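You operate a simulated robot arm through the tools that you are given. There is no shell and no other tool. Be economical: measure what you need, move in short steps, check, and stop when the job is done.

The job below is to be done with a simulated two-armed robot. You get a single attempt, and the scene is never put back.

Task
Take the stopper off the flask and lay it down on the top by the toaster.

The check looks at the end state, three seconds after you hand in, the way a careful person would. Anything else that was tipped, shoved, dropped, spilled or broken makes it a failure. Lids that push on must go on centred and level and be pressed home; caps that screw on are set level and turned clockwise until they are tight.

Robot
Two 7-joint arms with three-finger grippers on one trunk, on a base that drives. Base frame: it is fixed to the floor where the robot stands at the start and does not move with it; the origin is under the middle of the robot, x ahead of it, y to its left, z up; the surface under the hand at the start is at about z = 910. Readings come in mm, degrees, newtons and seconds.
The left shoulder is at the start at [42, 154, 1007], the right one opposite. With the tool pointing down near the work surface each hand reaches from about 100 to 600 mm from the robot's upright axis, wherever it stands, measured 20 degrees to its own side. Payload 2.69 kg a hand.
The tool frame of a hand sits at the grasp point between the pads (the TCP): z along the fingers, y along the line on which they close. The tips reach 29 mm beyond it. The gripper opens to 120 mm. The gripper's body begins 78 mm behind the TCP.
Orientation is told as [roll, pitch, yaw] about the base's x, y, z axes, in that order, counted from this pose: with the fingers straight down and closing along the base's y, the tool's x points along the base's -x, its y along +y and its z along -z.

Tools
- The arms move only by the tool play_rows. It takes "left_deltas", "right_deltas" or both (then of equal length, played together; a hand with none holds still); each is a list of rows, each a list of 7 numbers: the turn, a rotation vector about the base's x, y, z in degrees, then the shift along the base's x, y, z in mm, then the gripper command, from -1 (shut) to 1 (fully open), values between in proportion. In form: [[wx, wy, wz, tx, ty, tz, claw], ...]. A call has 1 to 10 rows; each row shifts and turns the commanded pose from where the row before left it. Rows are played at 5 a second. More than 50 mm and 8.6 degrees between two rows, or a gripper value outside its range, and nothing of the call is played. Where a pose cannot be reached the arm comes as near as it can. A force on the tool above 40 N (or 10 N above the force at the start of the call, whichever is more), or a blocked arm, ends the call early, and 0.2 s more pass. Each finger halts on what it meets, pressing with about 36 N; the grip force reading is that of the motor and also rises with nothing between the fingers. The clock runs only during rows and for 0.2 s after the last one: add rows that do not move to give the fingers time. It gives the time, the measured TCP pose, the force on the tool (base axes), the opening and the grip force at its end, in the units of the frame above (readings bear some noise), with the torque about the TCP (base axes, N m) and any sound that the robot's microphone picked up, and new pictures: "show" is both (left out), scene, wrist or none (wrist: the cameras of the hands that moved).
- Cameras (640 x 400 px; columns grow to the right, rows downward): "scene" is now at [156.4, 12.7, 1161.4]; the picture's right is [0.11, -0.99, 0.00], its down [-0.46, -0.05, -0.89] and it looks along [0.88, 0.09, -0.47] (base axes); focal length 252 px, centre (320, 200). "left" rides on the left gripper at [63, 0, -104] in its tool frame; the picture's right is [0.00, 1.00, 0.00], its down [-0.83, 0.00, -0.56] and it looks along [-0.56, 0.00, 0.83] (tool axes); focal length 275 px, centre (320, 200). "right" rides on the right gripper at [63, 0, -104] in its tool frame; the picture's right is [0.00, 1.00, 0.00], its down [-0.83, 0.00, -0.56] and it looks along [-0.56, 0.00, 0.83] (tool axes); focal length 275 px, centre (320, 200). There is no depth. A picture from a camera that has moved, and an enlarged one, comes with that camera's place and axes in the base frame and with its lens. The place of the scene camera against the robot may be out by one fixed shift of up to 12 mm in any direction.
- slide_trunk(by): slides the trunk up (or, below 0, down) by that many mm; the arms and the scene camera ride with it, the base frame stays. It gives what a move gives, with no picture.
- base_move(legs): drives the robot by 1 to 6 legs, each [ahead, left, turn to the left] in mm, mm and degrees, along the robot's own axes; the way and the turn of a leg run together, so that a leg with both is an arc; at most 1500 mm and 180 degrees a leg. The arms and the cameras ride along, it lands a little off, and it stops where it bumps. It gives what a move gives, and a new picture of the scene camera.
- aim_head(pan, tilt): turns the head with the scene camera to pan (to the left, within 80 degrees either way) and tilt (down, from -29 to 69), counted from straight ahead of the robot. It gives what a move gives, and a new picture of the scene camera.
- zoom(camera, box): a new picture of the part [left, top, right, bottom] of that camera's present view, enlarged. It takes no simulated time.
- job_done(): hands the job in; it is judged then, once.

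Go step by step. Nothing tells you exact positions but the pictures and the camera data: compare them with the known pose of the tool, close in by small moves and look again before you grip or let go. The budget is 120 turns and 260 pictures, counting those below and the enlarged ones. Unless the task says otherwise, let go and move clear before handing in, and close with one line.

The tools are called after ">>>" as a command line: name --argument value ..., lists and objects as JSON in quotes. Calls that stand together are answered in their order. play_rows: Moves the arms, as the interface text tells. Its arguments: {"type":"object","properties":{"left_deltas":{"type":"array","items":{"type":"array","items":{"type":"number"}}},"right_deltas":{"type":"array","items":{"type":"array","items":{"type":"number"}}},"show":{"type":"string","enum":["both","scene","wrist","none"]}},"required":[]} The other tools are called the same way: slide_trunk (by) slides the trunk up or down; base_move (legs) drives the base; aim_head (pan, tilt) turns the head that bears the scene camera; zoom (camera, box) takes an enlarged picture of a part of a camera's view; job_done () hands the job in.

At the start:

```text
time_s: 0.0
left_tcp_pos: [429.4, 189.1, 999.3]
left_orientation: [0.0, 0.0, 0.0]
left_force: [-0.3, 0.0, 0.4]
left_moment: [0.01, 0.01, -0.02]
left_opening: 120.0
left_finger_force: 0.1
right_tcp_pos: [397.3, -191.3, 1000.5]
right_orientation: [0.0, 0.0, 0.0]
right_force: [0.1, 0.1, 0.4]
right_moment: [-0.05, 0.0, -0.01]
right_opening: 120.2
right_finger_force: 0.1
trunk travel left (down, up): [-375.0, 63.0]
robot x, y, heading: [1.7, 2.4, -0.1]
head pan, tilt: [6.1, 27.7]
```

scene: 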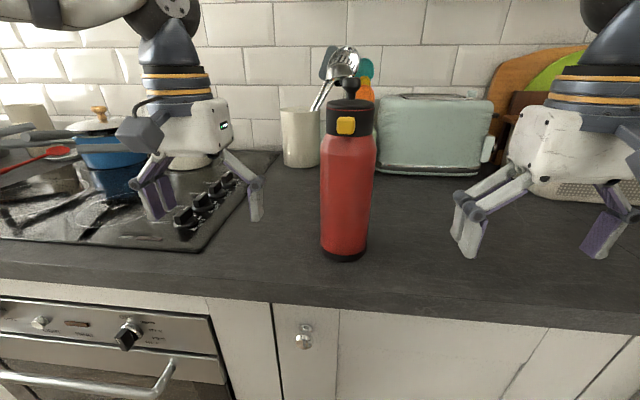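
right: 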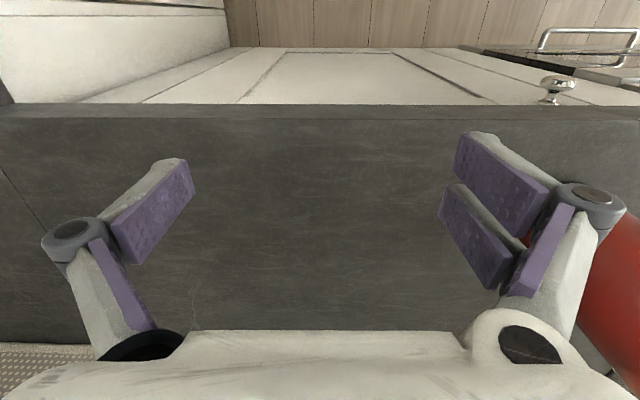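
left: 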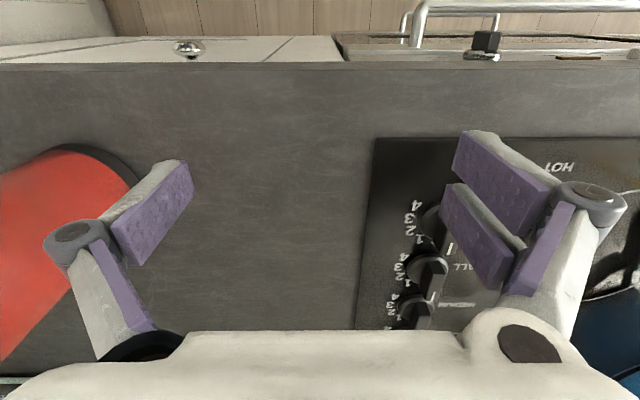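

The red flask stands on the worktop in front of the toaster, with a black stopper that has a yellow button. I'll zoom in to see how the stopper is held.

>>> zoom --camera "scene" --box '[290, 60, 410, 150]'

>>> zoom --camera "scene" --box '[280, 60, 520, 280]'

```text
4.44 times, centred on (350, 105) of scene
camera zoom: at [156.4, 12.7, 1161.4], right [0.11, -0.99, 0.0], down [-0.46, -0.05, -0.89], along [0.88, 0.09, -0.47], focal length 1118 px, centre (187, 622)
```

zoom: 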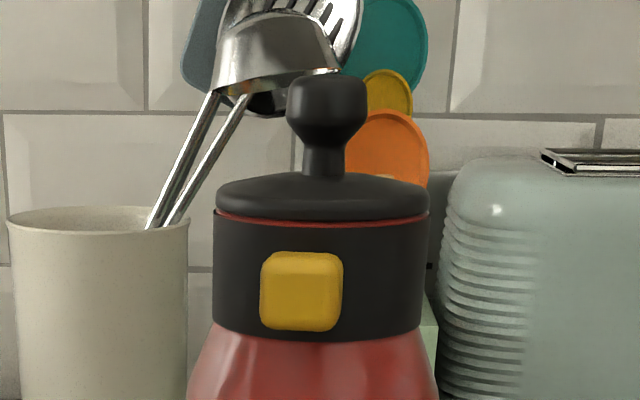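

```text
1.82 times, centred on (400, 170) of scene
camera zoom: at [156.4, 12.7, 1161.4], right [0.11, -0.99, 0.0], down [-0.46, -0.05, -0.89], along [0.88, 0.09, -0.47], focal length 457 px, centre (174, 254)
```

zoom: 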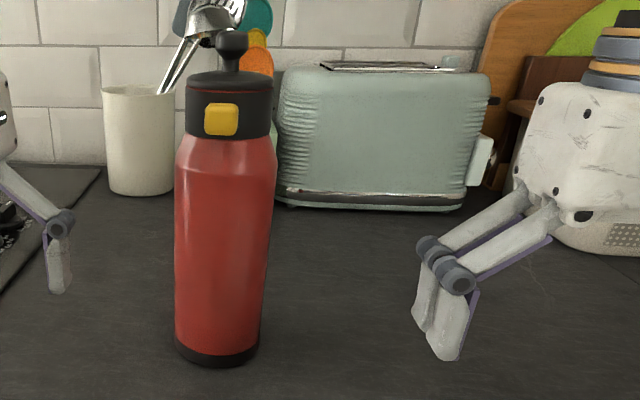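

The flask is at about (478, 9), with its collar at z≈1092–1121, the button facing the robot and the knob top at about 1152. The left hand will come in level from the left and squeeze the collar front to back, which presses the button. The right hand will then pull the knob. First I turn the left hand, out to the left.

>>> play_rows --left_deltas '[[-4.619, 4.619, 4.619, 0, 8, 11, 1], [-4.619, 4.619, 4.619, 0, 8, 11, 1], [-4.619, 4.619, 4.619, 0, 8, 11, 1], [-4.619, 4.619, 4.619, 0, 8, 11, 1], [-4.619, 4.619, 4.619, 0, 8, 11, 1], [-4.619, 4.619, 4.619, 0, 0, 11, 1], [-4.619, 4.619, 4.619, 0, 0, 11, 1], [-4.619, 4.619, 4.619, 0, 0, 11, 1], [-4.619, 4.619, 4.619, 0, 0, 11, 1], [-4.619, 4.619, 4.619, 0, 0, 11, 1]]' --show "both"

```text
time_s: 2.2
left_tcp_pos: [429.8, 228.7, 1110.6]
left_orientation: [-33.1, 57.7, 33.2]
left_force: [-0.1, -0.6, -0.9]
left_moment: [-0.01, -0.01, 0.01]
left_opening: 120.1
left_finger_force: 0.1
right_tcp_pos: [397.4, -190.7, 1001.3]
right_orientation: [0.0, 0.0, 0.0]
right_force: [-1.1, -0.3, -0.3]
right_moment: [-0.01, 0.0, -0.04]
right_opening: 120.1
right_finger_force: 0.1
trunk travel left (down, up): [-375.0, 63.0]
robot x, y, heading: [-2.0, 0.3, 0.3]
head pan, tilt: [6.1, 27.7]
camera scene: at [156.3, 12.9, 1161.4], right [0.11, -0.99, 0.0], down [-0.46, -0.05, -0.89], along [0.88, 0.09, -0.47], focal length 252 px, centre (320, 200)
camera left: at [431.4, 298.4, 1210.0], right [-0.84, 0.45, -0.3], down [0.54, 0.71, -0.45], along [0.01, -0.54, -0.84], focal length 275 px, centre (320, 200)
```

scene: 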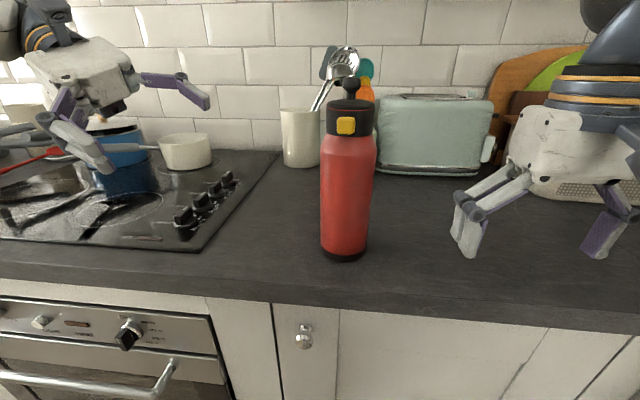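
left: 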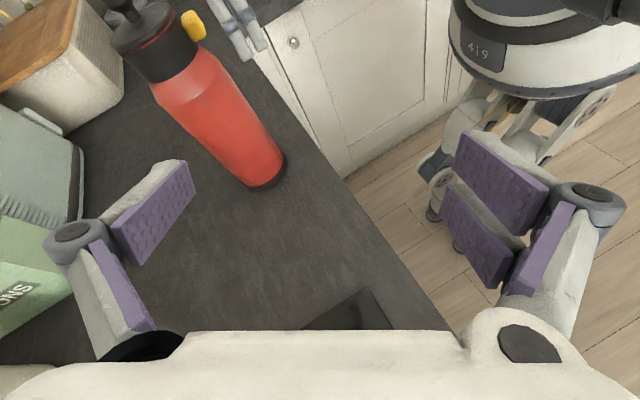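

The rotation is going well. I'll finish it and bring the hand level with the flask in x.

>>> play_rows --left_deltas '[[-4.619, 4.619, 4.619, 10, 0, 0, 1], [-4.619, 4.619, 4.619, 10, 0, 0, 1], [-4.619, 4.619, 4.619, 10, -5, 0, 1], [-4.619, 4.619, 4.619, 10, -15, 0, 1], [-4.619, 4.619, 4.619, 8, -15, 0, 1], [0, 0, 0, 0, -15, 0, 1], [0, 0, 0, 0, -15, 0, 1]]' --show "both"

```text
time_s: 3.8
left_tcp_pos: [476.6, 164.9, 1110.0]
left_orientation: [124.2, 90.0, -145.8]
left_force: [-0.5, -0.8, 0.0]
left_moment: [-0.02, 0.0, 0.01]
left_opening: 120.0
left_finger_force: 0.1
right_tcp_pos: [397.5, -192.0, 1001.0]
right_orientation: [0.0, 0.0, 0.0]
right_force: [-0.2, 0.5, -0.6]
right_moment: [0.01, 0.0, 0.0]
right_opening: 119.8
right_finger_force: 0.0
trunk travel left (down, up): [-375.0, 63.0]
robot x, y, heading: [-0.0, -1.9, 0.0]
head pan, tilt: [6.1, 27.7]
camera scene: at [156.4, 12.6, 1161.4], right [0.11, -0.99, 0.0], down [-0.46, -0.05, -0.89], along [0.88, 0.09, -0.47], focal length 252 px, centre (320, 200)
camera left: at [477.3, 268.9, 1172.7], right [-1.0, 0.0, 0.0], down [0.0, 0.56, -0.83], along [0.0, -0.83, -0.56], focal length 275 px, centre (320, 200)
```

scene: 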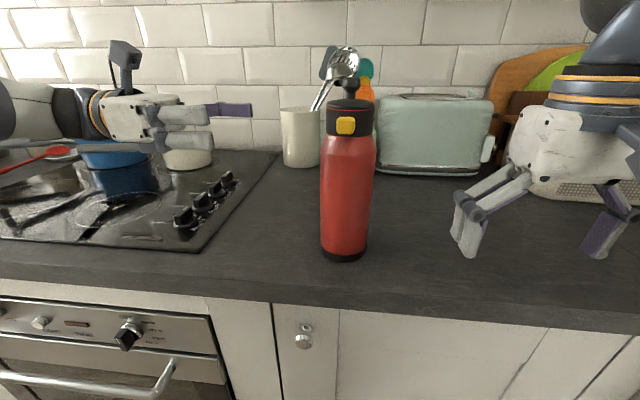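
left: 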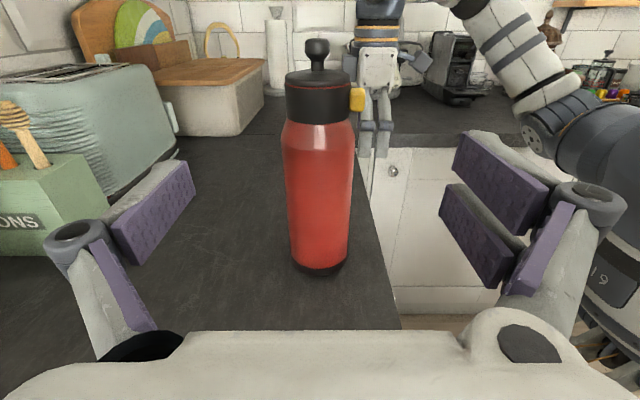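

>>> zoom --camera "left" --box '[264, 30, 376, 140]'

```text
3.64 times, centred on (320, 85) of left
camera zoom: at [477.3, 268.9, 1172.7], right [-1.0, 0.0, 0.0], down [0.0, 0.56, -0.83], along [0.0, -0.83, -0.56], focal length 1001 px, centre (320, 618)
```

zoom: 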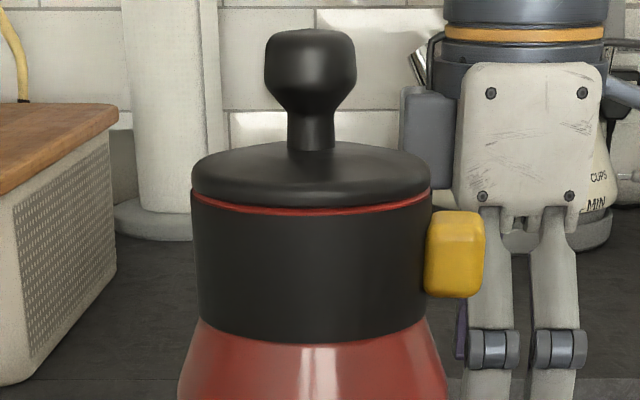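

From this view the collar spans z≈1095–1124, with the button centred near z=1108 and standing out to x≈436. The flask axis is at x≈479. I'll slide the left hand in around the collar with the fingers open.

>>> play_rows --left_deltas '[[0, 0, 0, -2, -30, -2, 1], [0, 0, 0, -2, -30, 0, 1], [0, 0, 0, 0, -30, 0, 1], [0, 0, 0, 0, -30, 0, 1], [0, 0, 0, 0, -20, 0, 1], [0, 0, 0, 0, -15, 0, 1], [0, 0, 0, 0, 0, 0, 1]]' --show "both"

```text
time_s: 5.4
left_tcp_pos: [472.3, 7.8, 1107.8]
left_orientation: [97.5, 90.0, -172.5]
left_force: [-0.2, -0.2, -0.5]
left_moment: [0.02, 0.0, 0.0]
left_opening: 120.0
left_finger_force: 0.0
right_tcp_pos: [396.8, -191.1, 999.8]
right_orientation: [-0.1, 0.0, 0.0]
right_force: [-0.4, 0.5, -0.3]
right_moment: [0.01, -0.01, 0.02]
right_opening: 120.2
right_finger_force: 0.1
trunk travel left (down, up): [-375.0, 63.0]
robot x, y, heading: [-1.2, -1.7, -0.2]
head pan, tilt: [6.1, 27.7]
camera scene: at [156.4, 12.8, 1161.4], right [0.11, -0.99, 0.0], down [-0.46, -0.05, -0.89], along [0.88, 0.09, -0.47], focal length 252 px, centre (320, 200)
camera left: at [472.9, 111.9, 1170.2], right [-1.0, 0.0, 0.0], down [0.0, 0.56, -0.83], along [0.0, -0.83, -0.56], focal length 275 px, centre (320, 200)
```

scene: 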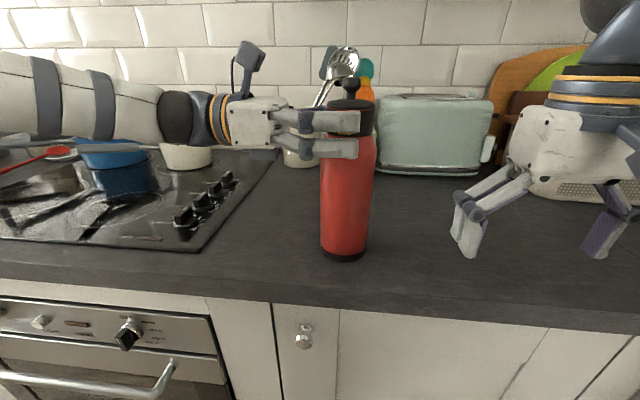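
left: 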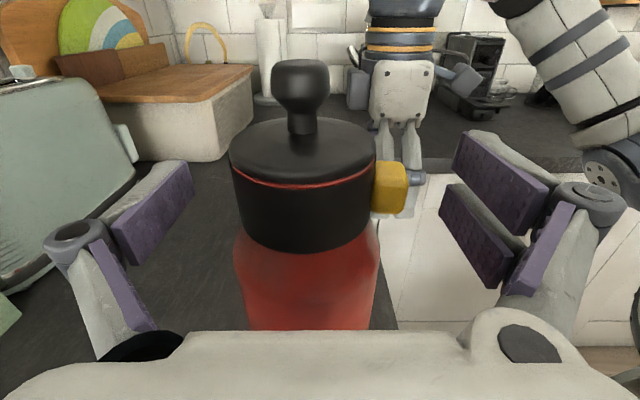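

>>> zoom --camera "scene" --box '[230, 70, 410, 180]'

>>> zoom --camera "left" --box '[220, 40, 560, 300]'

```text
3.56 times, centred on (320, 125) of scene
camera zoom: at [156.4, 12.8, 1161.4], right [0.11, -0.99, 0.0], down [-0.46, -0.05, -0.89], along [0.88, 0.09, -0.47], focal length 894 px, centre (320, 467)
```

zoom: 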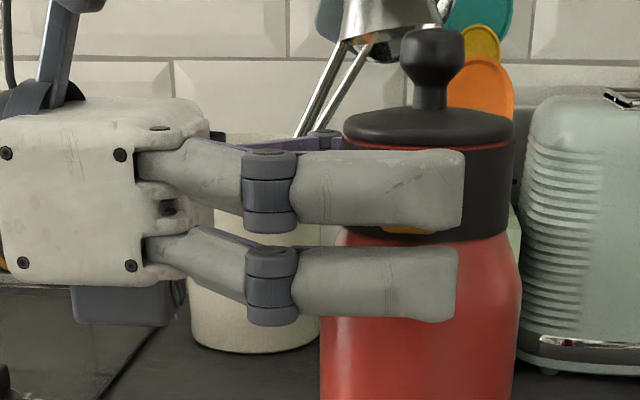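

```text
1.54 times, centred on (390, 170) of left
camera zoom: at [472.9, 111.9, 1170.2], right [-1.0, 0.0, 0.0], down [0.0, 0.56, -0.83], along [0.0, -0.83, -0.56], focal length 424 px, centre (212, 246)
```

zoom: 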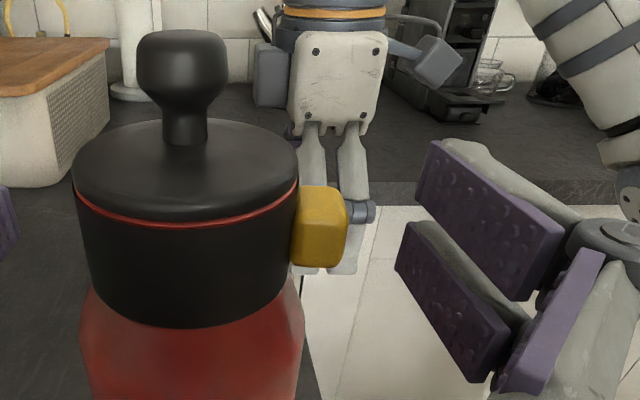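

The left fingers straddle the collar and button with room on both sides. I'll close to just short of contact and look.

>>> play_rows --left_deltas '[[0, 0, 0, 0, 0, 0, 0.6], [0, 0, 0, 0, 0, 0, 0.4], [0, 0, 0, 0, 0, 0, 0.4]]' --show "both"

```text
time_s: 6.2
left_tcp_pos: [472.9, 8.4, 1107.6]
left_orientation: [81.3, 90.1, 171.3]
left_force: [0.0, 0.3, -0.7]
left_moment: [0.0, 0.01, -0.01]
left_opening: 83.8
left_finger_force: 0.1
right_tcp_pos: [397.1, -191.5, 1000.6]
right_orientation: [0.0, -0.1, 0.0]
right_force: [0.4, 0.1, -0.7]
right_moment: [0.0, 0.01, 0.02]
right_opening: 119.8
right_finger_force: 0.0
trunk travel left (down, up): [-375.0, 63.0]
robot x, y, heading: [3.9, 0.3, -0.0]
head pan, tilt: [6.1, 27.7]
camera scene: at [156.4, 12.7, 1161.4], right [0.11, -0.99, 0.0], down [-0.46, -0.05, -0.89], along [0.88, 0.09, -0.47], focal length 252 px, centre (320, 200)
camera left: at [473.0, 112.2, 1170.1], right [-1.0, 0.0, 0.0], down [0.0, 0.56, -0.83], along [0.0, -0.83, -0.56], focal length 275 px, centre (320, 200)
```

scene: 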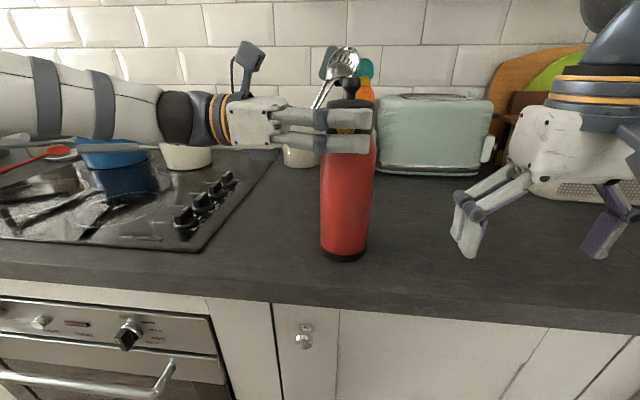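
left: 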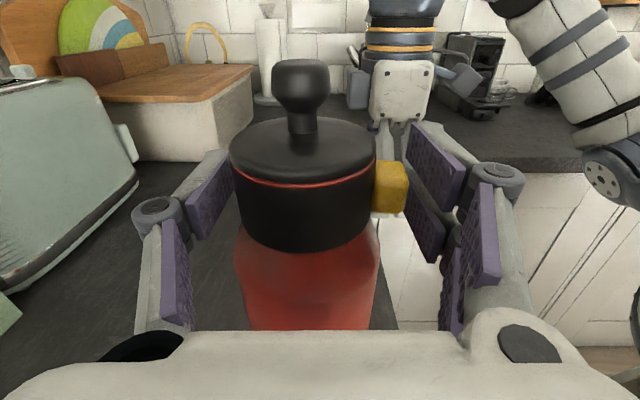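

>>> play_rows --left_deltas '[[0, 0, 0, 0, 0, 0, 0.3], [0, 0, 0, 0, 0, 0, 0.25], [0, 0, 0, 0, 0, 0, 0.22]]' --show "wrist"

>>> zoom --camera "left" --box '[170, 90, 500, 300]'

```text
time_s: 7.0
left_tcp_pos: [471.9, 8.0, 1107.6]
left_orientation: [88.8, 90.0, 178.8]
left_force: [-0.7, 0.4, -0.7]
left_moment: [0.0, 0.02, -0.03]
left_opening: 73.3
left_finger_force: 0.2
right_tcp_pos: [397.0, -191.3, 999.0]
right_orientation: [0.1, 0.0, 0.0]
right_force: [0.2, 0.3, -0.3]
right_moment: [0.01, 0.0, 0.03]
right_opening: 120.0
right_finger_force: 0.1
trunk travel left (down, up): [-375.0, 63.0]
robot x, y, heading: [-2.4, -2.1, 0.1]
head pan, tilt: [6.1, 27.7]
camera left: at [472.9, 112.2, 1170.2], right [-1.0, 0.0, 0.0], down [0.0, 0.56, -0.83], along [0.0, -0.83, -0.56], focal length 275 px, centre (320, 200)
```

left: 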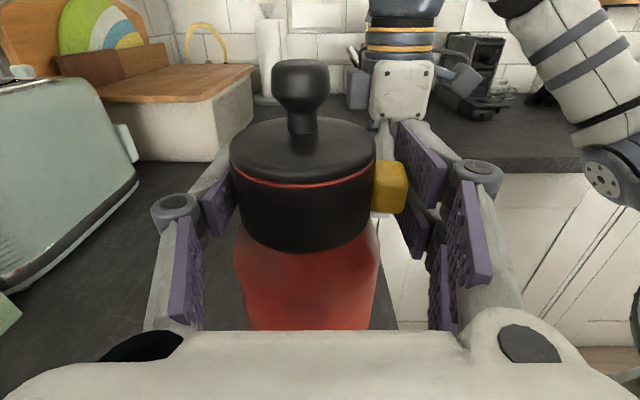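

```text
1.90 times, centred on (335, 195) of left
camera zoom: at [472.9, 112.2, 1170.2], right [-1.0, 0.0, 0.0], down [0.0, 0.56, -0.83], along [0.0, -0.83, -0.56], focal length 524 px, centre (291, 210)
```

zoom: 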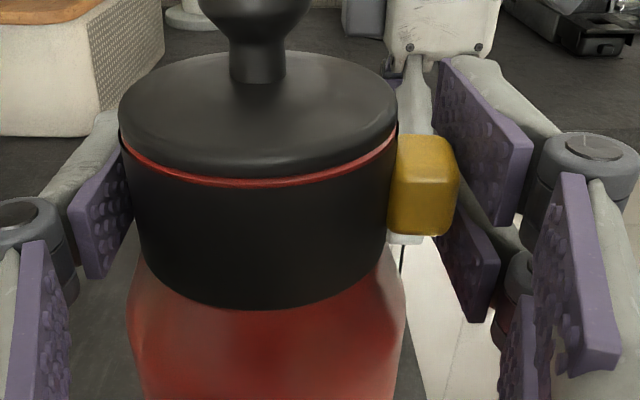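

>>> play_rows --left_deltas '[[0, 0, 0, 0, 0, 0, 0.16], [0, 0, 0, 0, 0, 0, 0.12], [0, 0, 0, 0, 0, 0, 0.12]]' --show "wrist"

>>> zoom --camera "left" --box '[170, 90, 500, 300]'

```text
time_s: 7.8
left_tcp_pos: [472.6, 7.5, 1107.1]
left_orientation: [85.5, 90.1, 175.5]
left_force: [0.2, -0.4, 0.3]
left_moment: [0.02, -0.01, -0.02]
left_opening: 67.6
left_finger_force: 0.7
right_tcp_pos: [395.7, -191.4, 998.8]
right_orientation: [0.1, 0.0, 0.0]
right_force: [-1.0, -0.7, -0.2]
right_moment: [0.01, 0.01, 0.03]
right_opening: 120.1
right_finger_force: 0.1
trunk travel left (down, up): [-375.0, 63.0]
robot x, y, heading: [-4.5, -0.6, 0.0]
head pan, tilt: [6.1, 27.7]
camera left: at [473.1, 112.2, 1170.1], right [-1.0, 0.0, 0.0], down [0.0, 0.56, -0.83], along [0.0, -0.83, -0.56], focal length 275 px, centre (320, 200)
```

left: 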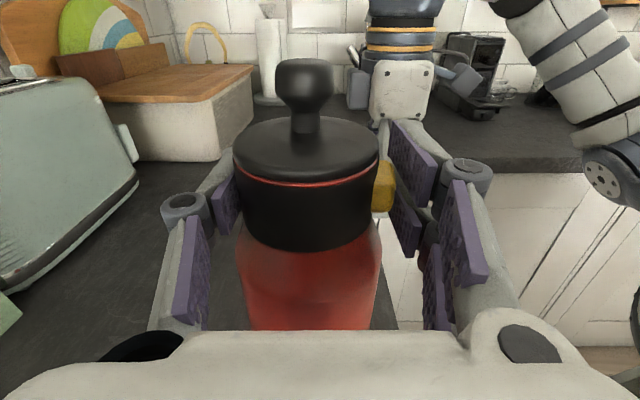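

```text
1.90 times, centred on (335, 195) of left
camera zoom: at [473.1, 112.2, 1170.1], right [-1.0, 0.0, 0.0], down [0.0, 0.56, -0.83], along [0.0, -0.83, -0.56], focal length 524 px, centre (291, 210)
```

zoom: 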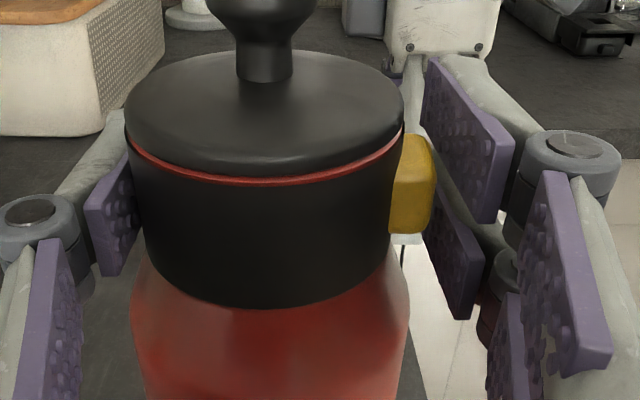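

The button is being pressed and both pads are in contact. I'll close further and shift the hand slightly in +x so that the rear pad stays put.

>>> play_rows --left_deltas '[[0, 0, 0, 1, 0, 0, 0.08], [0, 0, 0, 1, 0, 0, 0.04], [0, 0, 0, 1, 0, 0, 0.0], [0, 0, 0, 0, 0, 0, 0.0]]' --show "wrist"

>>> zoom --camera "left" --box '[170, 90, 500, 300]'

```text
time_s: 8.8
left_tcp_pos: [475.4, 8.6, 1108.4]
left_orientation: [50.2, 90.0, 140.1]
left_force: [-0.1, 3.1, 1.0]
left_moment: [0.62, 0.13, -0.4]
left_opening: 62.5
left_finger_force: 29.0
right_tcp_pos: [395.9, -192.5, 1000.1]
right_orientation: [0.0, 0.1, 0.0]
right_force: [-0.4, 0.6, 0.4]
right_moment: [0.0, -0.02, -0.01]
right_opening: 120.2
right_finger_force: 0.0
trunk travel left (down, up): [-375.0, 63.0]
robot x, y, heading: [1.2, -1.9, -0.2]
head pan, tilt: [6.1, 27.7]
camera left: at [475.7, 113.0, 1170.3], right [-1.0, 0.0, 0.0], down [0.0, 0.56, -0.83], along [0.0, -0.83, -0.56], focal length 275 px, centre (320, 200)
```

left: 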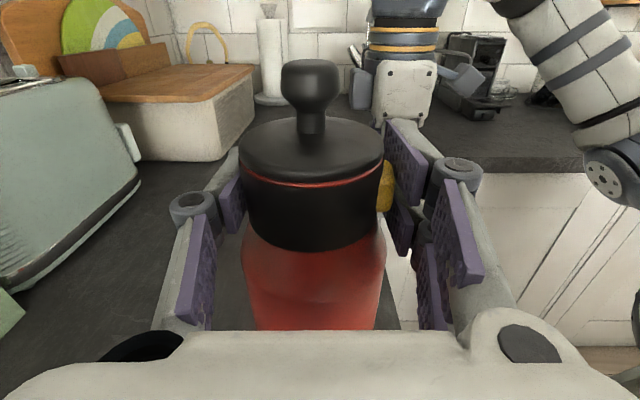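

```text
1.90 times, centred on (335, 195) of left
camera zoom: at [475.7, 113.0, 1170.3], right [-1.0, 0.0, 0.0], down [0.0, 0.56, -0.83], along [0.0, -0.83, -0.56], focal length 524 px, centre (291, 210)
```

zoom: 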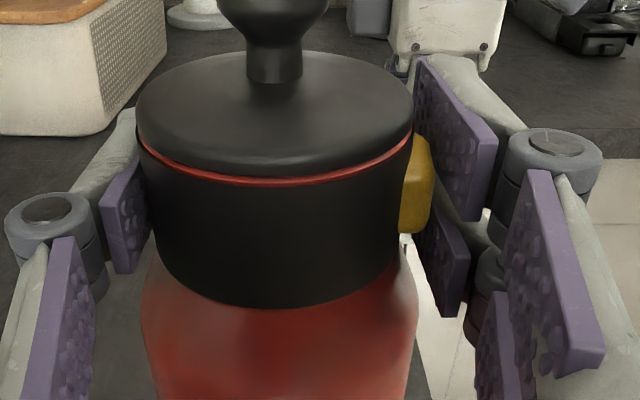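

The left hand holds the flask at 29 N with the button pressed in. Next I bring the right hand over the knob from above, with its fingers partly open.

>>> play_rows --right_deltas '[[0, 0, 0, 0, 0, 50, 0.5], [0, 0, 0, 0, 0, 50, 0], [0, 0, 0, 0, 0, 50, 0], [0, 0, 0, 0, 0, 50, 0], [0, 0, 0, 16.4, 20, 30, 0], [0, 0, 0, 16.4, 45, 0, 0], [0, 0, 0, 16.4, 45, 0, 0], [0, 0, 0, 16.4, 45, 0, 0], [0, 0, 0, 16.4, 44, 0, 0], [0, 0, 0, 0, 0, 0, 0]]' --show "both"

```text
time_s: 11.0
left_tcp_pos: [476.6, 8.8, 1108.2]
left_orientation: [91.7, 90.0, -178.2]
left_force: [-0.1, -1.3, 0.9]
left_moment: [0.05, 0.6, -0.42]
left_opening: 61.3
left_finger_force: 34.8
right_tcp_pos: [439.4, -62.8, 1143.6]
right_orientation: [0.0, -0.1, 0.0]
right_force: [0.0, 0.1, 0.2]
right_moment: [-0.02, -0.01, 0.0]
right_opening: 59.7
right_finger_force: 0.1
right hand out of reach, approached as far as the arm can: row 3, 4, 5, 7, 8, 9
trunk travel left (down, up): [-375.0, 63.0]
robot x, y, heading: [0.6, 3.2, 0.1]
head pan, tilt: [6.1, 27.7]
camera scene: at [156.3, 12.9, 1161.4], right [0.11, -0.99, 0.0], down [-0.46, -0.05, -0.89], along [0.88, 0.09, -0.47], focal length 252 px, centre (320, 200)
camera right: at [376.9, -61.6, 1248.0], right [0.0, 1.0, 0.0], down [0.83, 0.0, 0.56], along [0.56, 0.0, -0.83], focal length 275 px, centre (320, 200)
```

scene: 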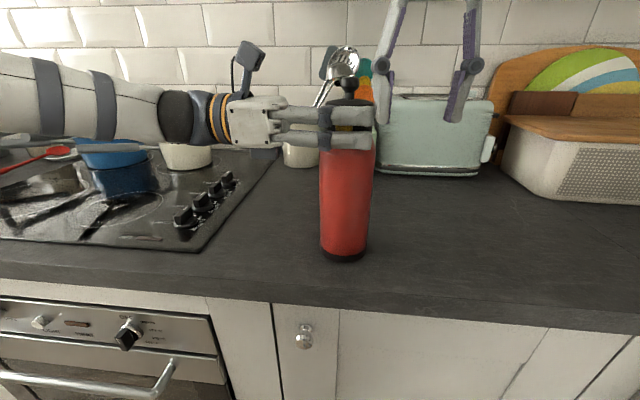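
right: 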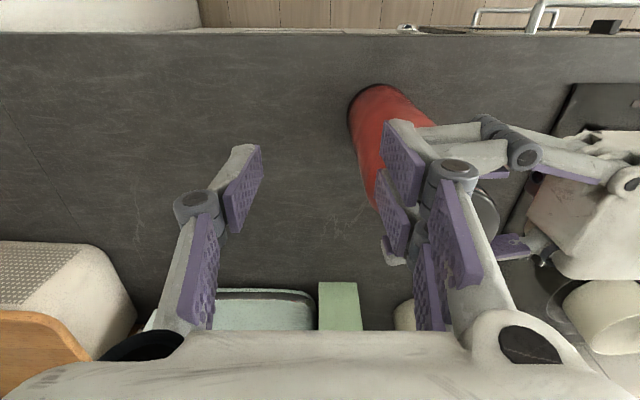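

The right arm can't get above the knob from here with its tool pointing down. I'll let go with the left hand, withdraw both hands, raise the trunk and drive a little closer.

>>> play_rows --left_deltas '[[0, 0, 0, -1, 0, 0, 0.08], [0, 0, 0, -1, 0, 0, 0.16], [0, 0, 0, -1, 0, 0, 0.3], [0, 0, 0, 0, 0, 0, 1], [0, 0, 0, 0, 0, 0, 1]]' --show "wrist"

```text
time_s: 12.2
left_tcp_pos: [471.7, 8.7, 1107.3]
left_orientation: [85.5, 90.0, 175.6]
left_force: [0.0, 0.7, 0.0]
left_moment: [0.01, -0.02, 0.01]
left_opening: 120.1
left_finger_force: 0.0
right_tcp_pos: [440.5, -61.9, 1143.8]
right_orientation: [0.0, -0.1, 0.0]
right_force: [-0.6, 0.6, -0.2]
right_moment: [0.0, 0.02, -0.03]
right_opening: 59.9
right_finger_force: 0.1
trunk travel left (down, up): [-375.0, 63.0]
robot x, y, heading: [-3.8, -1.9, -0.0]
head pan, tilt: [6.1, 27.7]
camera left: at [472.7, 112.8, 1170.1], right [-1.0, 0.0, 0.0], down [0.0, 0.56, -0.83], along [0.0, -0.83, -0.56], focal length 275 px, centre (320, 200)
```

left: 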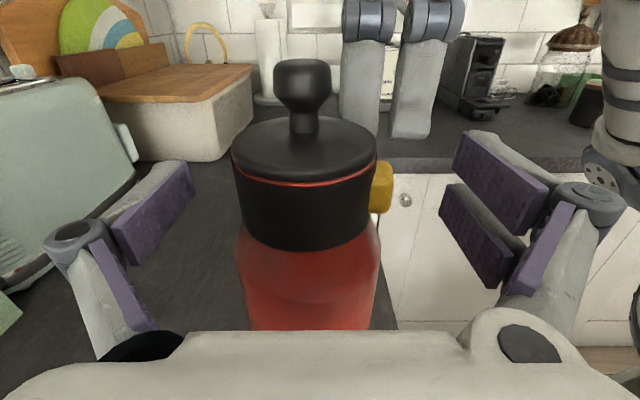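

>>> zoom --camera "left" --box '[220, 40, 420, 265]'

```text
1.78 times, centred on (320, 152) of left
camera zoom: at [472.7, 112.8, 1170.1], right [-1.0, 0.0, 0.0], down [0.0, 0.56, -0.83], along [0.0, -0.83, -0.56], focal length 489 px, centre (320, 284)
```

zoom: 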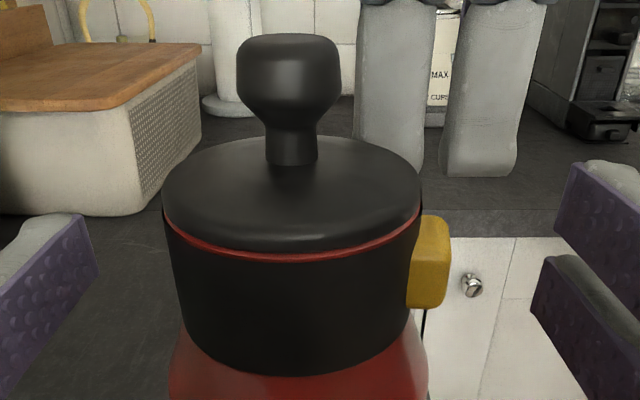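

The button stays in by itself, so the catch is probably released. I'll back both hands away and reposition the robot.

>>> play_rows --left_deltas '[[0, 0, 0, 0, 30, 0, 1], [0, 0, 0, 0, 40, 0, 1], [0, 0, 0, 0, 40, 0, 1], [0, 0, 0, 0, 40, 0, 1], [0, 0, 0, 0, 10, 0, 1], [0, 0, 0, 0, 0, 0, 1]]' --right_deltas '[[0, 0, 0, -5, -20, 0, 0], [0, 0, 0, -5, -20, 0, 0], [0, 0, 0, -5, -30, -20, 0], [0, 0, 0, -10, -30, -20, 0], [0, 0, 0, -10, -30, -20, 0], [0, 0, 0, 0, 0, 0, 0]]' --show "scene"

>>> slide_trunk --by 60

```text
time_s: 13.6
left_tcp_pos: [471.0, 169.5, 1110.9]
left_orientation: [113.3, 89.9, -156.8]
left_force: [-0.5, -0.4, 0.4]
left_moment: [0.0, 0.0, 0.04]
left_opening: 119.9
left_finger_force: 0.1
right_tcp_pos: [405.4, -190.4, 1085.5]
right_orientation: [0.0, -0.1, 0.0]
right_force: [-0.2, -0.5, 0.3]
right_moment: [0.01, 0.0, 0.01]
right_opening: 59.9
right_finger_force: 0.1
trunk travel left (down, up): [-375.0, 63.0]
robot x, y, heading: [3.5, 1.9, 0.2]
head pan, tilt: [6.1, 27.7]
camera scene: at [156.4, 13.2, 1161.4], right [0.11, -0.99, 0.0], down [-0.46, -0.05, -0.89], along [0.88, 0.09, -0.47], focal length 252 px, centre (320, 200)
```

scene: 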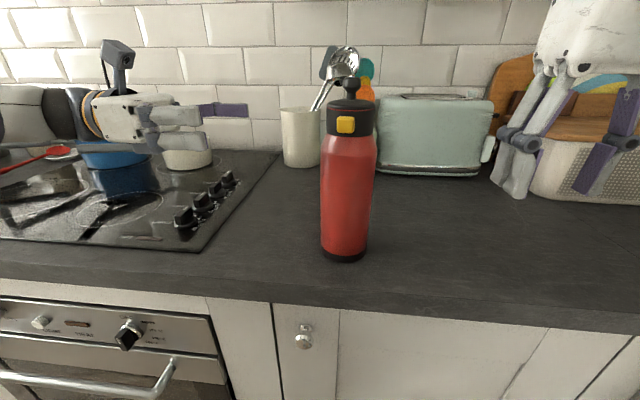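

```text
time_s: 14.6
left_tcp_pos: [474.2, 169.7, 1166.3]
left_orientation: [93.3, 89.9, -176.7]
left_force: [-0.9, -0.7, -0.4]
left_moment: [-0.07, -0.01, -0.04]
left_opening: 120.1
left_finger_force: 0.1
right_tcp_pos: [408.1, -191.4, 1143.2]
right_orientation: [0.0, 0.1, 0.1]
right_force: [0.4, -0.2, -0.9]
right_moment: [-0.01, 0.02, 0.0]
right_opening: 60.1
right_finger_force: 0.1
trunk travel left (down, up): [-435.0, 3.0]
robot x, y, heading: [-2.1, 1.3, 0.3]
head pan, tilt: [6.1, 27.7]
```

>>> base_move --legs '[[80, 0, 0]]'

```text
time_s: 15.7
left_tcp_pos: [554.5, 168.6, 1167.8]
left_orientation: [92.6, 90.0, -177.4]
left_force: [0.3, -0.9, 0.3]
left_moment: [-0.06, -0.01, -0.07]
left_opening: 119.7
left_finger_force: 0.1
right_tcp_pos: [487.7, -192.0, 1143.7]
right_orientation: [0.0, -0.1, 0.1]
right_force: [0.7, 0.2, -0.2]
right_moment: [-0.04, 0.02, -0.02]
right_opening: 60.1
right_finger_force: 0.1
trunk travel left (down, up): [-435.0, 3.0]
robot x, y, heading: [80.8, 3.2, 0.1]
head pan, tilt: [6.1, 27.7]
camera scene: at [180.9, 12.7, 1229.9], right [0.11, -0.99, 0.0], down [-0.46, -0.05, -0.89], along [0.88, 0.09, -0.47], focal length 252 px, centre (320, 200)
```

scene: 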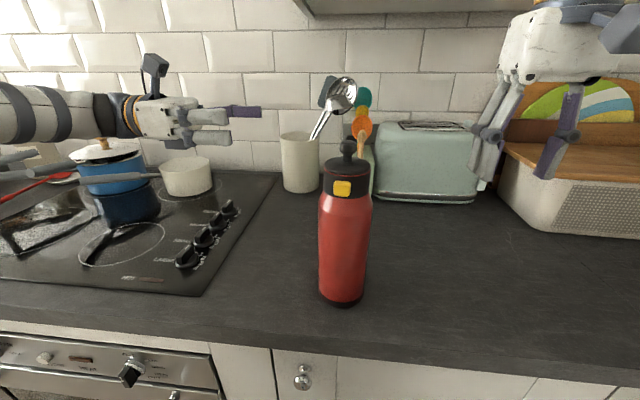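

Driving forward worked. I'll raise the right hand to z≈1200 and move it partway towards the knob to check reach.

>>> play_rows --right_deltas '[[0, 0, 0, 0, 0, 30, 0], [0, 0, 0, 0, 0, 30, 0], [0, 0, 0, -3, 30, 0, 0], [0, 0, 0, -3, 40, 0, 0], [0, 0, 0, -3, 40, 0, 0], [0, 0, 0, 0, 0, 0, 0]]' --show "both"

```text
time_s: 17.1
left_tcp_pos: [554.5, 168.7, 1166.6]
left_orientation: [3.5, 90.0, 93.8]
left_force: [-0.5, -0.5, 0.4]
left_moment: [0.01, 0.0, 0.0]
left_opening: 120.0
left_finger_force: 0.1
right_tcp_pos: [478.8, -80.9, 1204.2]
right_orientation: [0.0, 0.0, 0.0]
right_force: [0.3, 0.4, -0.9]
right_moment: [0.0, -0.02, -0.01]
right_opening: 60.0
right_finger_force: 0.0
trunk travel left (down, up): [-435.0, 3.0]
robot x, y, heading: [79.6, -2.4, -0.0]
head pan, tilt: [6.1, 27.7]
camera scene: at [180.1, 12.2, 1229.9], right [0.11, -0.99, 0.0], down [-0.46, -0.05, -0.89], along [0.88, 0.09, -0.47], focal length 252 px, centre (320, 200)
camera right: at [416.5, -80.4, 1309.0], right [0.0, 1.0, 0.0], down [0.83, 0.0, 0.56], along [0.56, 0.0, -0.83], focal length 275 px, centre (320, 200)
```

scene: 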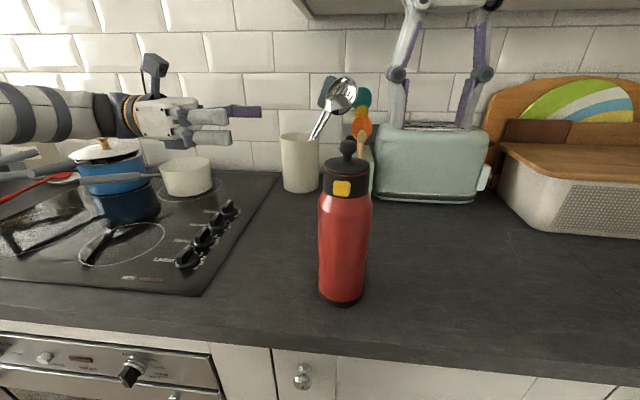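
right: 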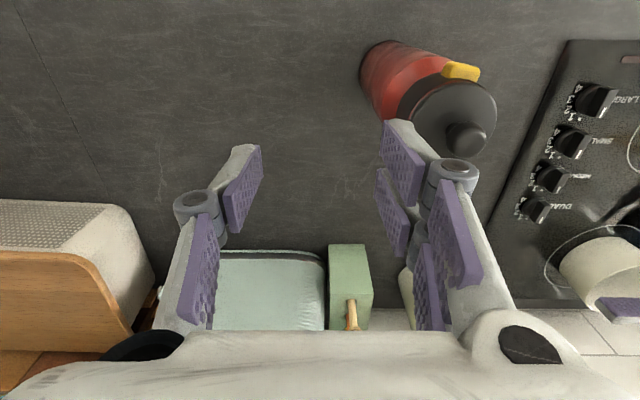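

Reach is fine, and the knob is at about (477, 6). First the left hand will hold the flask lower on its body, around z=1040, clear of the button.

>>> play_rows --left_deltas '[[0, 0, 0, -25, 0, -40, 1], [0, 0, 0, -26, 0, -42, 1], [0, 0, 0, -26, 0, -44, 1], [0, 0, 0, 0, 0, 0, 1]]' --show "wrist"

```text
refused: row 3 steps farther than a row can; nothing moved
```

>>> play_rows --left_deltas '[[0, 0, 0, -20, 0, -32, 1], [0, 0, 0, -20, 0, -32, 1], [0, 0, 0, -20, 0, -32, 1], [0, 0, 0, -17, 0, -30, 1], [0, 0, 0, 0, 0, 0, 1]]' --show "wrist"

```text
time_s: 18.3
left_tcp_pos: [478.5, 170.5, 1042.5]
left_orientation: [36.1, 90.1, 126.3]
left_force: [-1.2, 0.1, 0.6]
left_moment: [0.05, 0.03, 0.01]
left_opening: 119.9
left_finger_force: 0.1
right_tcp_pos: [479.7, -82.0, 1204.6]
right_orientation: [0.0, 0.0, 0.0]
right_force: [0.0, 0.1, -1.0]
right_moment: [0.01, 0.02, 0.0]
right_opening: 60.0
right_finger_force: 0.0
trunk travel left (down, up): [-435.0, 3.0]
robot x, y, heading: [82.0, 1.7, 0.1]
head pan, tilt: [6.1, 27.7]
camera left: at [478.2, 274.3, 1103.6], right [-1.0, 0.0, 0.0], down [0.0, 0.56, -0.83], along [0.0, -0.83, -0.56], focal length 275 px, centre (320, 200)
```

left: 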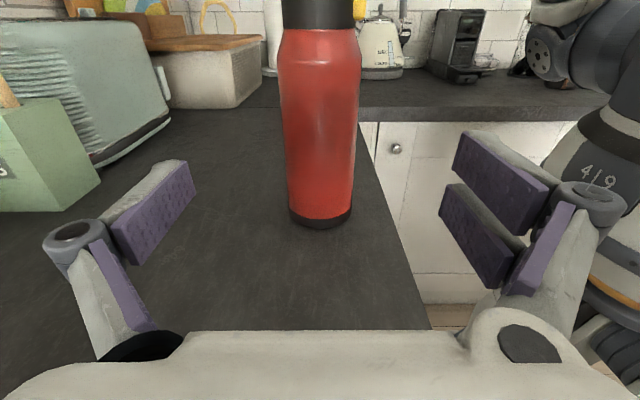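

>>> play_rows --left_deltas '[[0, 0, 0, 0, -40, 0, 1], [0, 0, 0, 0, -40, 0, 1], [0, 0, 0, 0, -40, 0, 1], [0, 0, 0, 0, -25, 0, 1], [0, 0, 0, 0, -17, 0, 1], [0, 0, 0, 0, 0, 0, 0.5], [0, 0, 0, 0, 0, 0, 0.4], [0, 0, 0, 0, 0, 0, 0.36], [0, 0, 0, 0, 0, 0, 0.36]]' --show "both"

```text
time_s: 20.3
left_tcp_pos: [479.2, 8.5, 1041.6]
left_orientation: [84.1, 90.0, 174.1]
left_force: [-1.0, 0.3, -0.2]
left_moment: [0.0, 0.0, -0.04]
left_opening: 81.7
left_finger_force: 0.1
right_tcp_pos: [480.8, -80.5, 1204.5]
right_orientation: [0.1, -0.1, 0.0]
right_force: [-0.2, -0.8, 0.5]
right_moment: [0.0, 0.02, -0.04]
right_opening: 59.9
right_finger_force: 0.1
trunk travel left (down, up): [-435.0, 3.0]
robot x, y, heading: [83.4, 0.1, -0.0]
head pan, tilt: [6.1, 27.7]
camera scene: at [180.2, 12.7, 1229.9], right [0.11, -0.99, 0.0], down [-0.46, -0.05, -0.89], along [0.88, 0.09, -0.47], focal length 252 px, centre (320, 200)
camera left: at [478.2, 112.3, 1104.5], right [-1.0, 0.0, 0.0], down [0.0, 0.56, -0.83], along [0.0, -0.83, -0.56], focal length 275 px, centre (320, 200)
```

scene: 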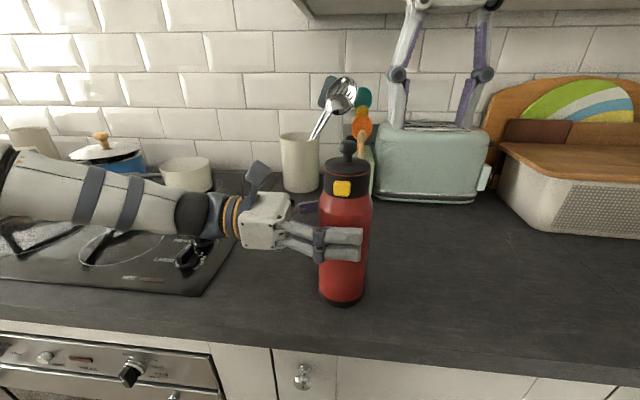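
left: 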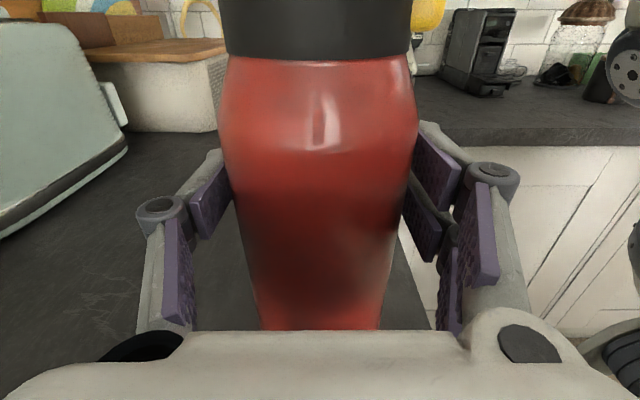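

>>> play_rows --left_deltas '[[0, 0, 0, 0, 0, 0, 0.3], [0, 0, 0, 0, 0, 0, 0.25], [0, 0, 0, 0, 0, 0, 0.2], [0, 0, 0, 0, 0, 0, 0.0], [0, 0, 0, 0, 0, 0, 0.0]]' --show "both"

>>> zoom --camera "scene" --box '[290, 130, 400, 310]'

```text
time_s: 21.5
left_tcp_pos: [477.7, 8.7, 1040.9]
left_orientation: [-169.2, 90.1, -79.3]
left_force: [2.4, 0.2, 0.2]
left_moment: [-0.02, -0.19, 0.03]
left_opening: 71.7
left_finger_force: 36.2
right_tcp_pos: [479.8, -81.1, 1204.1]
right_orientation: [0.0, 0.0, 0.0]
right_force: [-0.2, 0.1, 0.2]
right_moment: [0.01, 0.01, 0.0]
right_opening: 60.0
right_finger_force: 0.0
trunk travel left (down, up): [-435.0, 3.0]
robot x, y, heading: [80.8, -5.6, -0.2]
head pan, tilt: [6.1, 27.7]
camera scene: at [180.4, 12.8, 1229.9], right [0.11, -0.99, 0.0], down [-0.46, -0.05, -0.89], along [0.88, 0.09, -0.47], focal length 252 px, centre (320, 200)
camera left: at [478.4, 112.5, 1104.5], right [-1.0, 0.0, 0.0], down [0.0, 0.56, -0.83], along [0.0, -0.83, -0.56], focal length 275 px, centre (320, 200)
```

scene: 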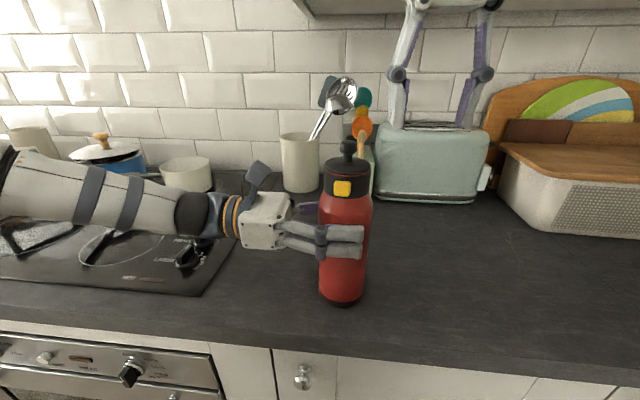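
left: 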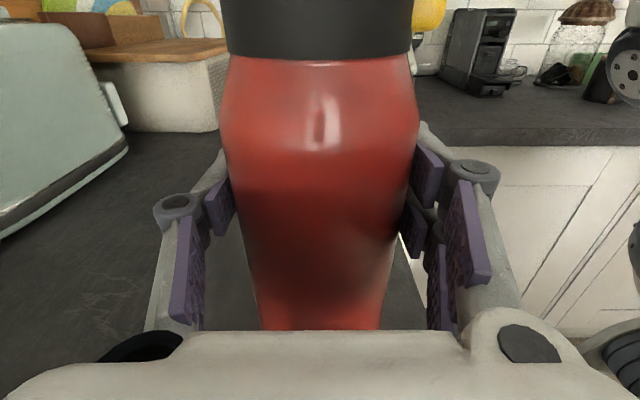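

```text
2.22 times, centred on (345, 220) of scene
camera zoom: at [180.4, 12.8, 1229.9], right [0.11, -0.99, 0.0], down [-0.46, -0.05, -0.89], along [0.88, 0.09, -0.47], focal length 559 px, centre (264, 156)
```

zoom: 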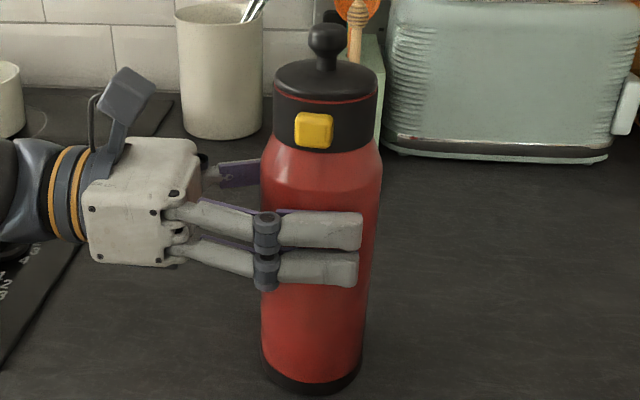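

The flask is held firmly and upright. Next I move the right hand directly over the knob.

>>> play_rows --right_deltas '[[0, 0, 0, -1, 30, 0, 0], [0, 0, 0, -1, 30, 0, 0], [0, 0, 0, 0, 28, 0, 0], [0, 0, 0, 0, 0, 0, 0]]' --show "both"

>>> zoom --camera "right" --box '[220, 60, 420, 260]'

```text
time_s: 22.5
left_tcp_pos: [476.8, 8.7, 1041.9]
left_orientation: [103.7, 90.0, -166.4]
left_force: [-1.3, 0.1, -0.4]
left_moment: [0.03, 0.06, 0.01]
left_opening: 72.1
left_finger_force: 36.1
right_tcp_pos: [471.9, -13.7, 1200.6]
right_orientation: [0.0, 0.0, 0.1]
right_force: [0.2, 0.1, -0.7]
right_moment: [0.02, 0.03, -0.02]
right_opening: 59.8
right_finger_force: 0.0
right hand out of reach, approached as far as the arm can: row 2, 3
trunk travel left (down, up): [-435.0, 3.0]
robot x, y, heading: [81.2, -0.3, -0.1]
head pan, tilt: [6.1, 27.7]
camera scene: at [180.0, 12.8, 1229.9], right [0.11, -0.99, 0.0], down [-0.46, -0.05, -0.89], along [0.88, 0.09, -0.47], focal length 252 px, centre (320, 200)
camera right: at [409.1, -13.8, 1304.4], right [0.0, 1.0, 0.0], down [0.83, 0.0, 0.56], along [0.56, 0.0, -0.83], focal length 275 px, centre (320, 200)
```

scene: 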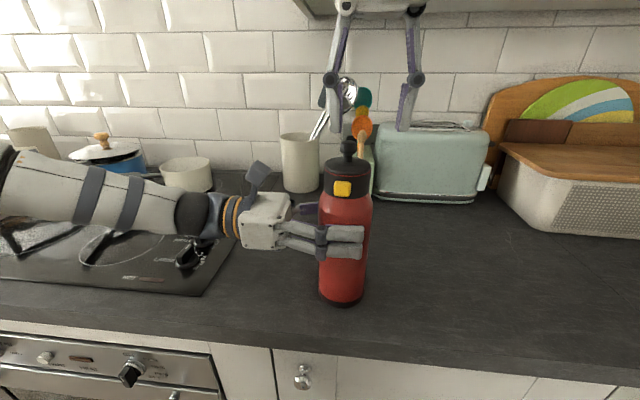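
right: 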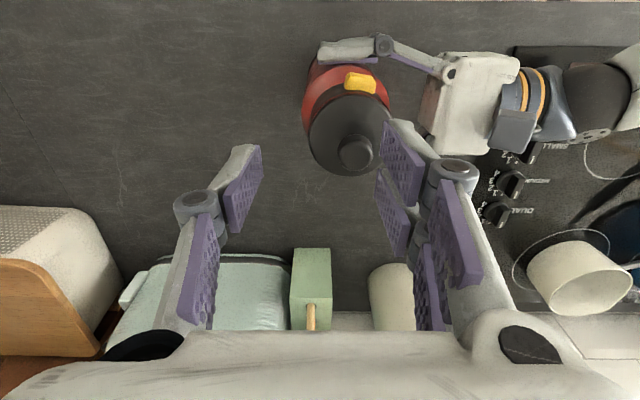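

```text
2.00 times, centred on (320, 160) of right
camera zoom: at [409.1, -13.8, 1304.4], right [0.0, 1.0, 0.0], down [0.83, 0.0, 0.56], along [0.56, 0.0, -0.83], focal length 551 px, centre (320, 280)
```

zoom: 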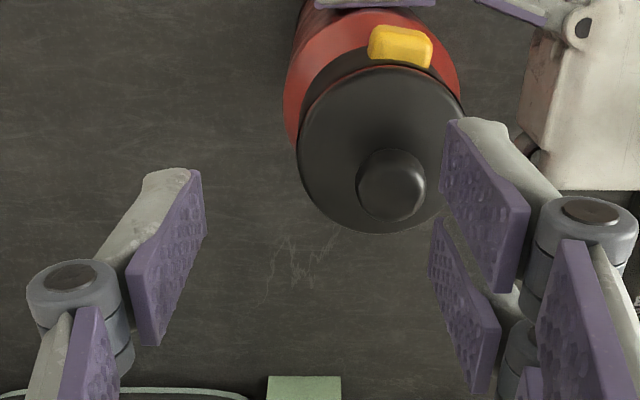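

The tool can't stay fully vertical there. I'll tilt the hand 20° so the wrist leans back towards the robot, which should make the knob at about (478, 8) reachable.

>>> play_rows --right_deltas '[[0, -5, 0, 0, 0, 0, 0], [0, -5, 0, 0, 0, 0, 0], [0, -5, 0, 0, 5, 0, 0], [0, -5, 0, -1, 8, 0, 0], [0, 0, 0, -1, 9, 0, 0], [0, 0, 0, 0, 0, 0, 0]]' --show "both"

>>> zoom --camera "right" --box '[220, 60, 420, 260]'

```text
time_s: 23.9
left_tcp_pos: [478.8, 10.4, 1043.1]
left_orientation: [116.6, 89.9, -153.4]
left_force: [0.2, 0.4, -0.1]
left_moment: [-0.04, -0.09, 0.02]
left_opening: 71.9
left_finger_force: 36.5
right_tcp_pos: [469.7, 5.2, 1199.9]
right_orientation: [0.0, -20.1, 0.0]
right_force: [0.8, -0.1, -0.5]
right_moment: [-0.02, 0.02, 0.01]
right_opening: 60.0
right_finger_force: 0.0
trunk travel left (down, up): [-435.0, 3.0]
robot x, y, heading: [82.6, -1.0, 0.2]
head pan, tilt: [6.1, 27.7]
camera scene: at [180.3, 12.7, 1229.9], right [0.11, -0.99, 0.0], down [-0.46, -0.05, -0.89], along [0.88, 0.09, -0.47], focal length 252 px, centre (320, 200)
camera right: at [374.9, 6.0, 1276.6], right [0.0, 1.0, 0.0], down [0.59, 0.0, 0.81], along [0.81, 0.0, -0.59], focal length 275 px, centre (320, 200)
```

scene: 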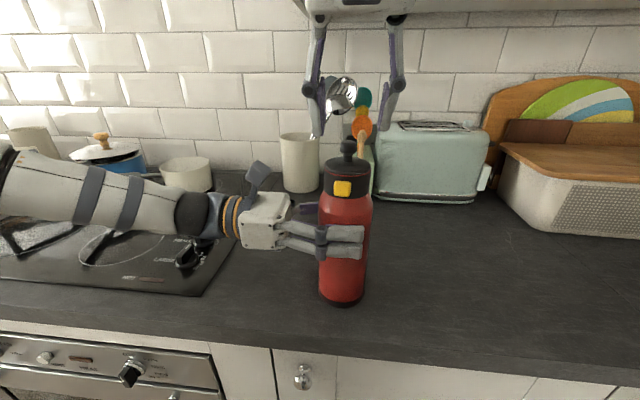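
right: 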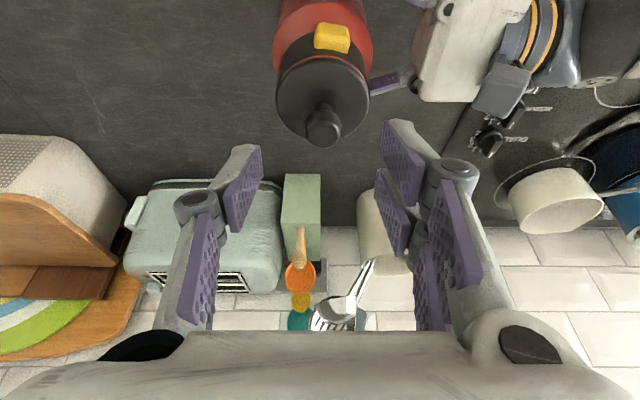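

```text
2.00 times, centred on (320, 160) of right
camera zoom: at [374.9, 6.0, 1276.6], right [0.0, 1.0, 0.0], down [0.59, 0.0, 0.81], along [0.81, 0.0, -0.59], focal length 551 px, centre (320, 280)
```

zoom: 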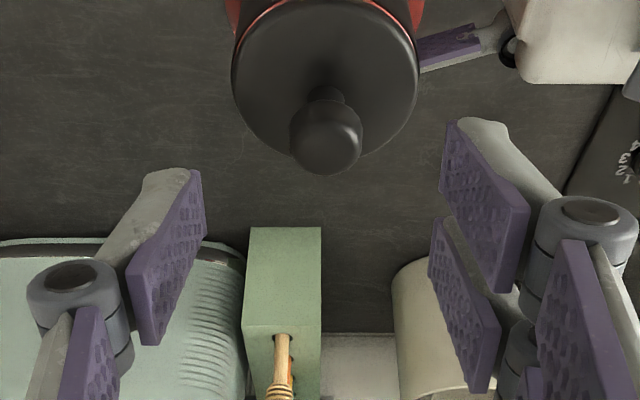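

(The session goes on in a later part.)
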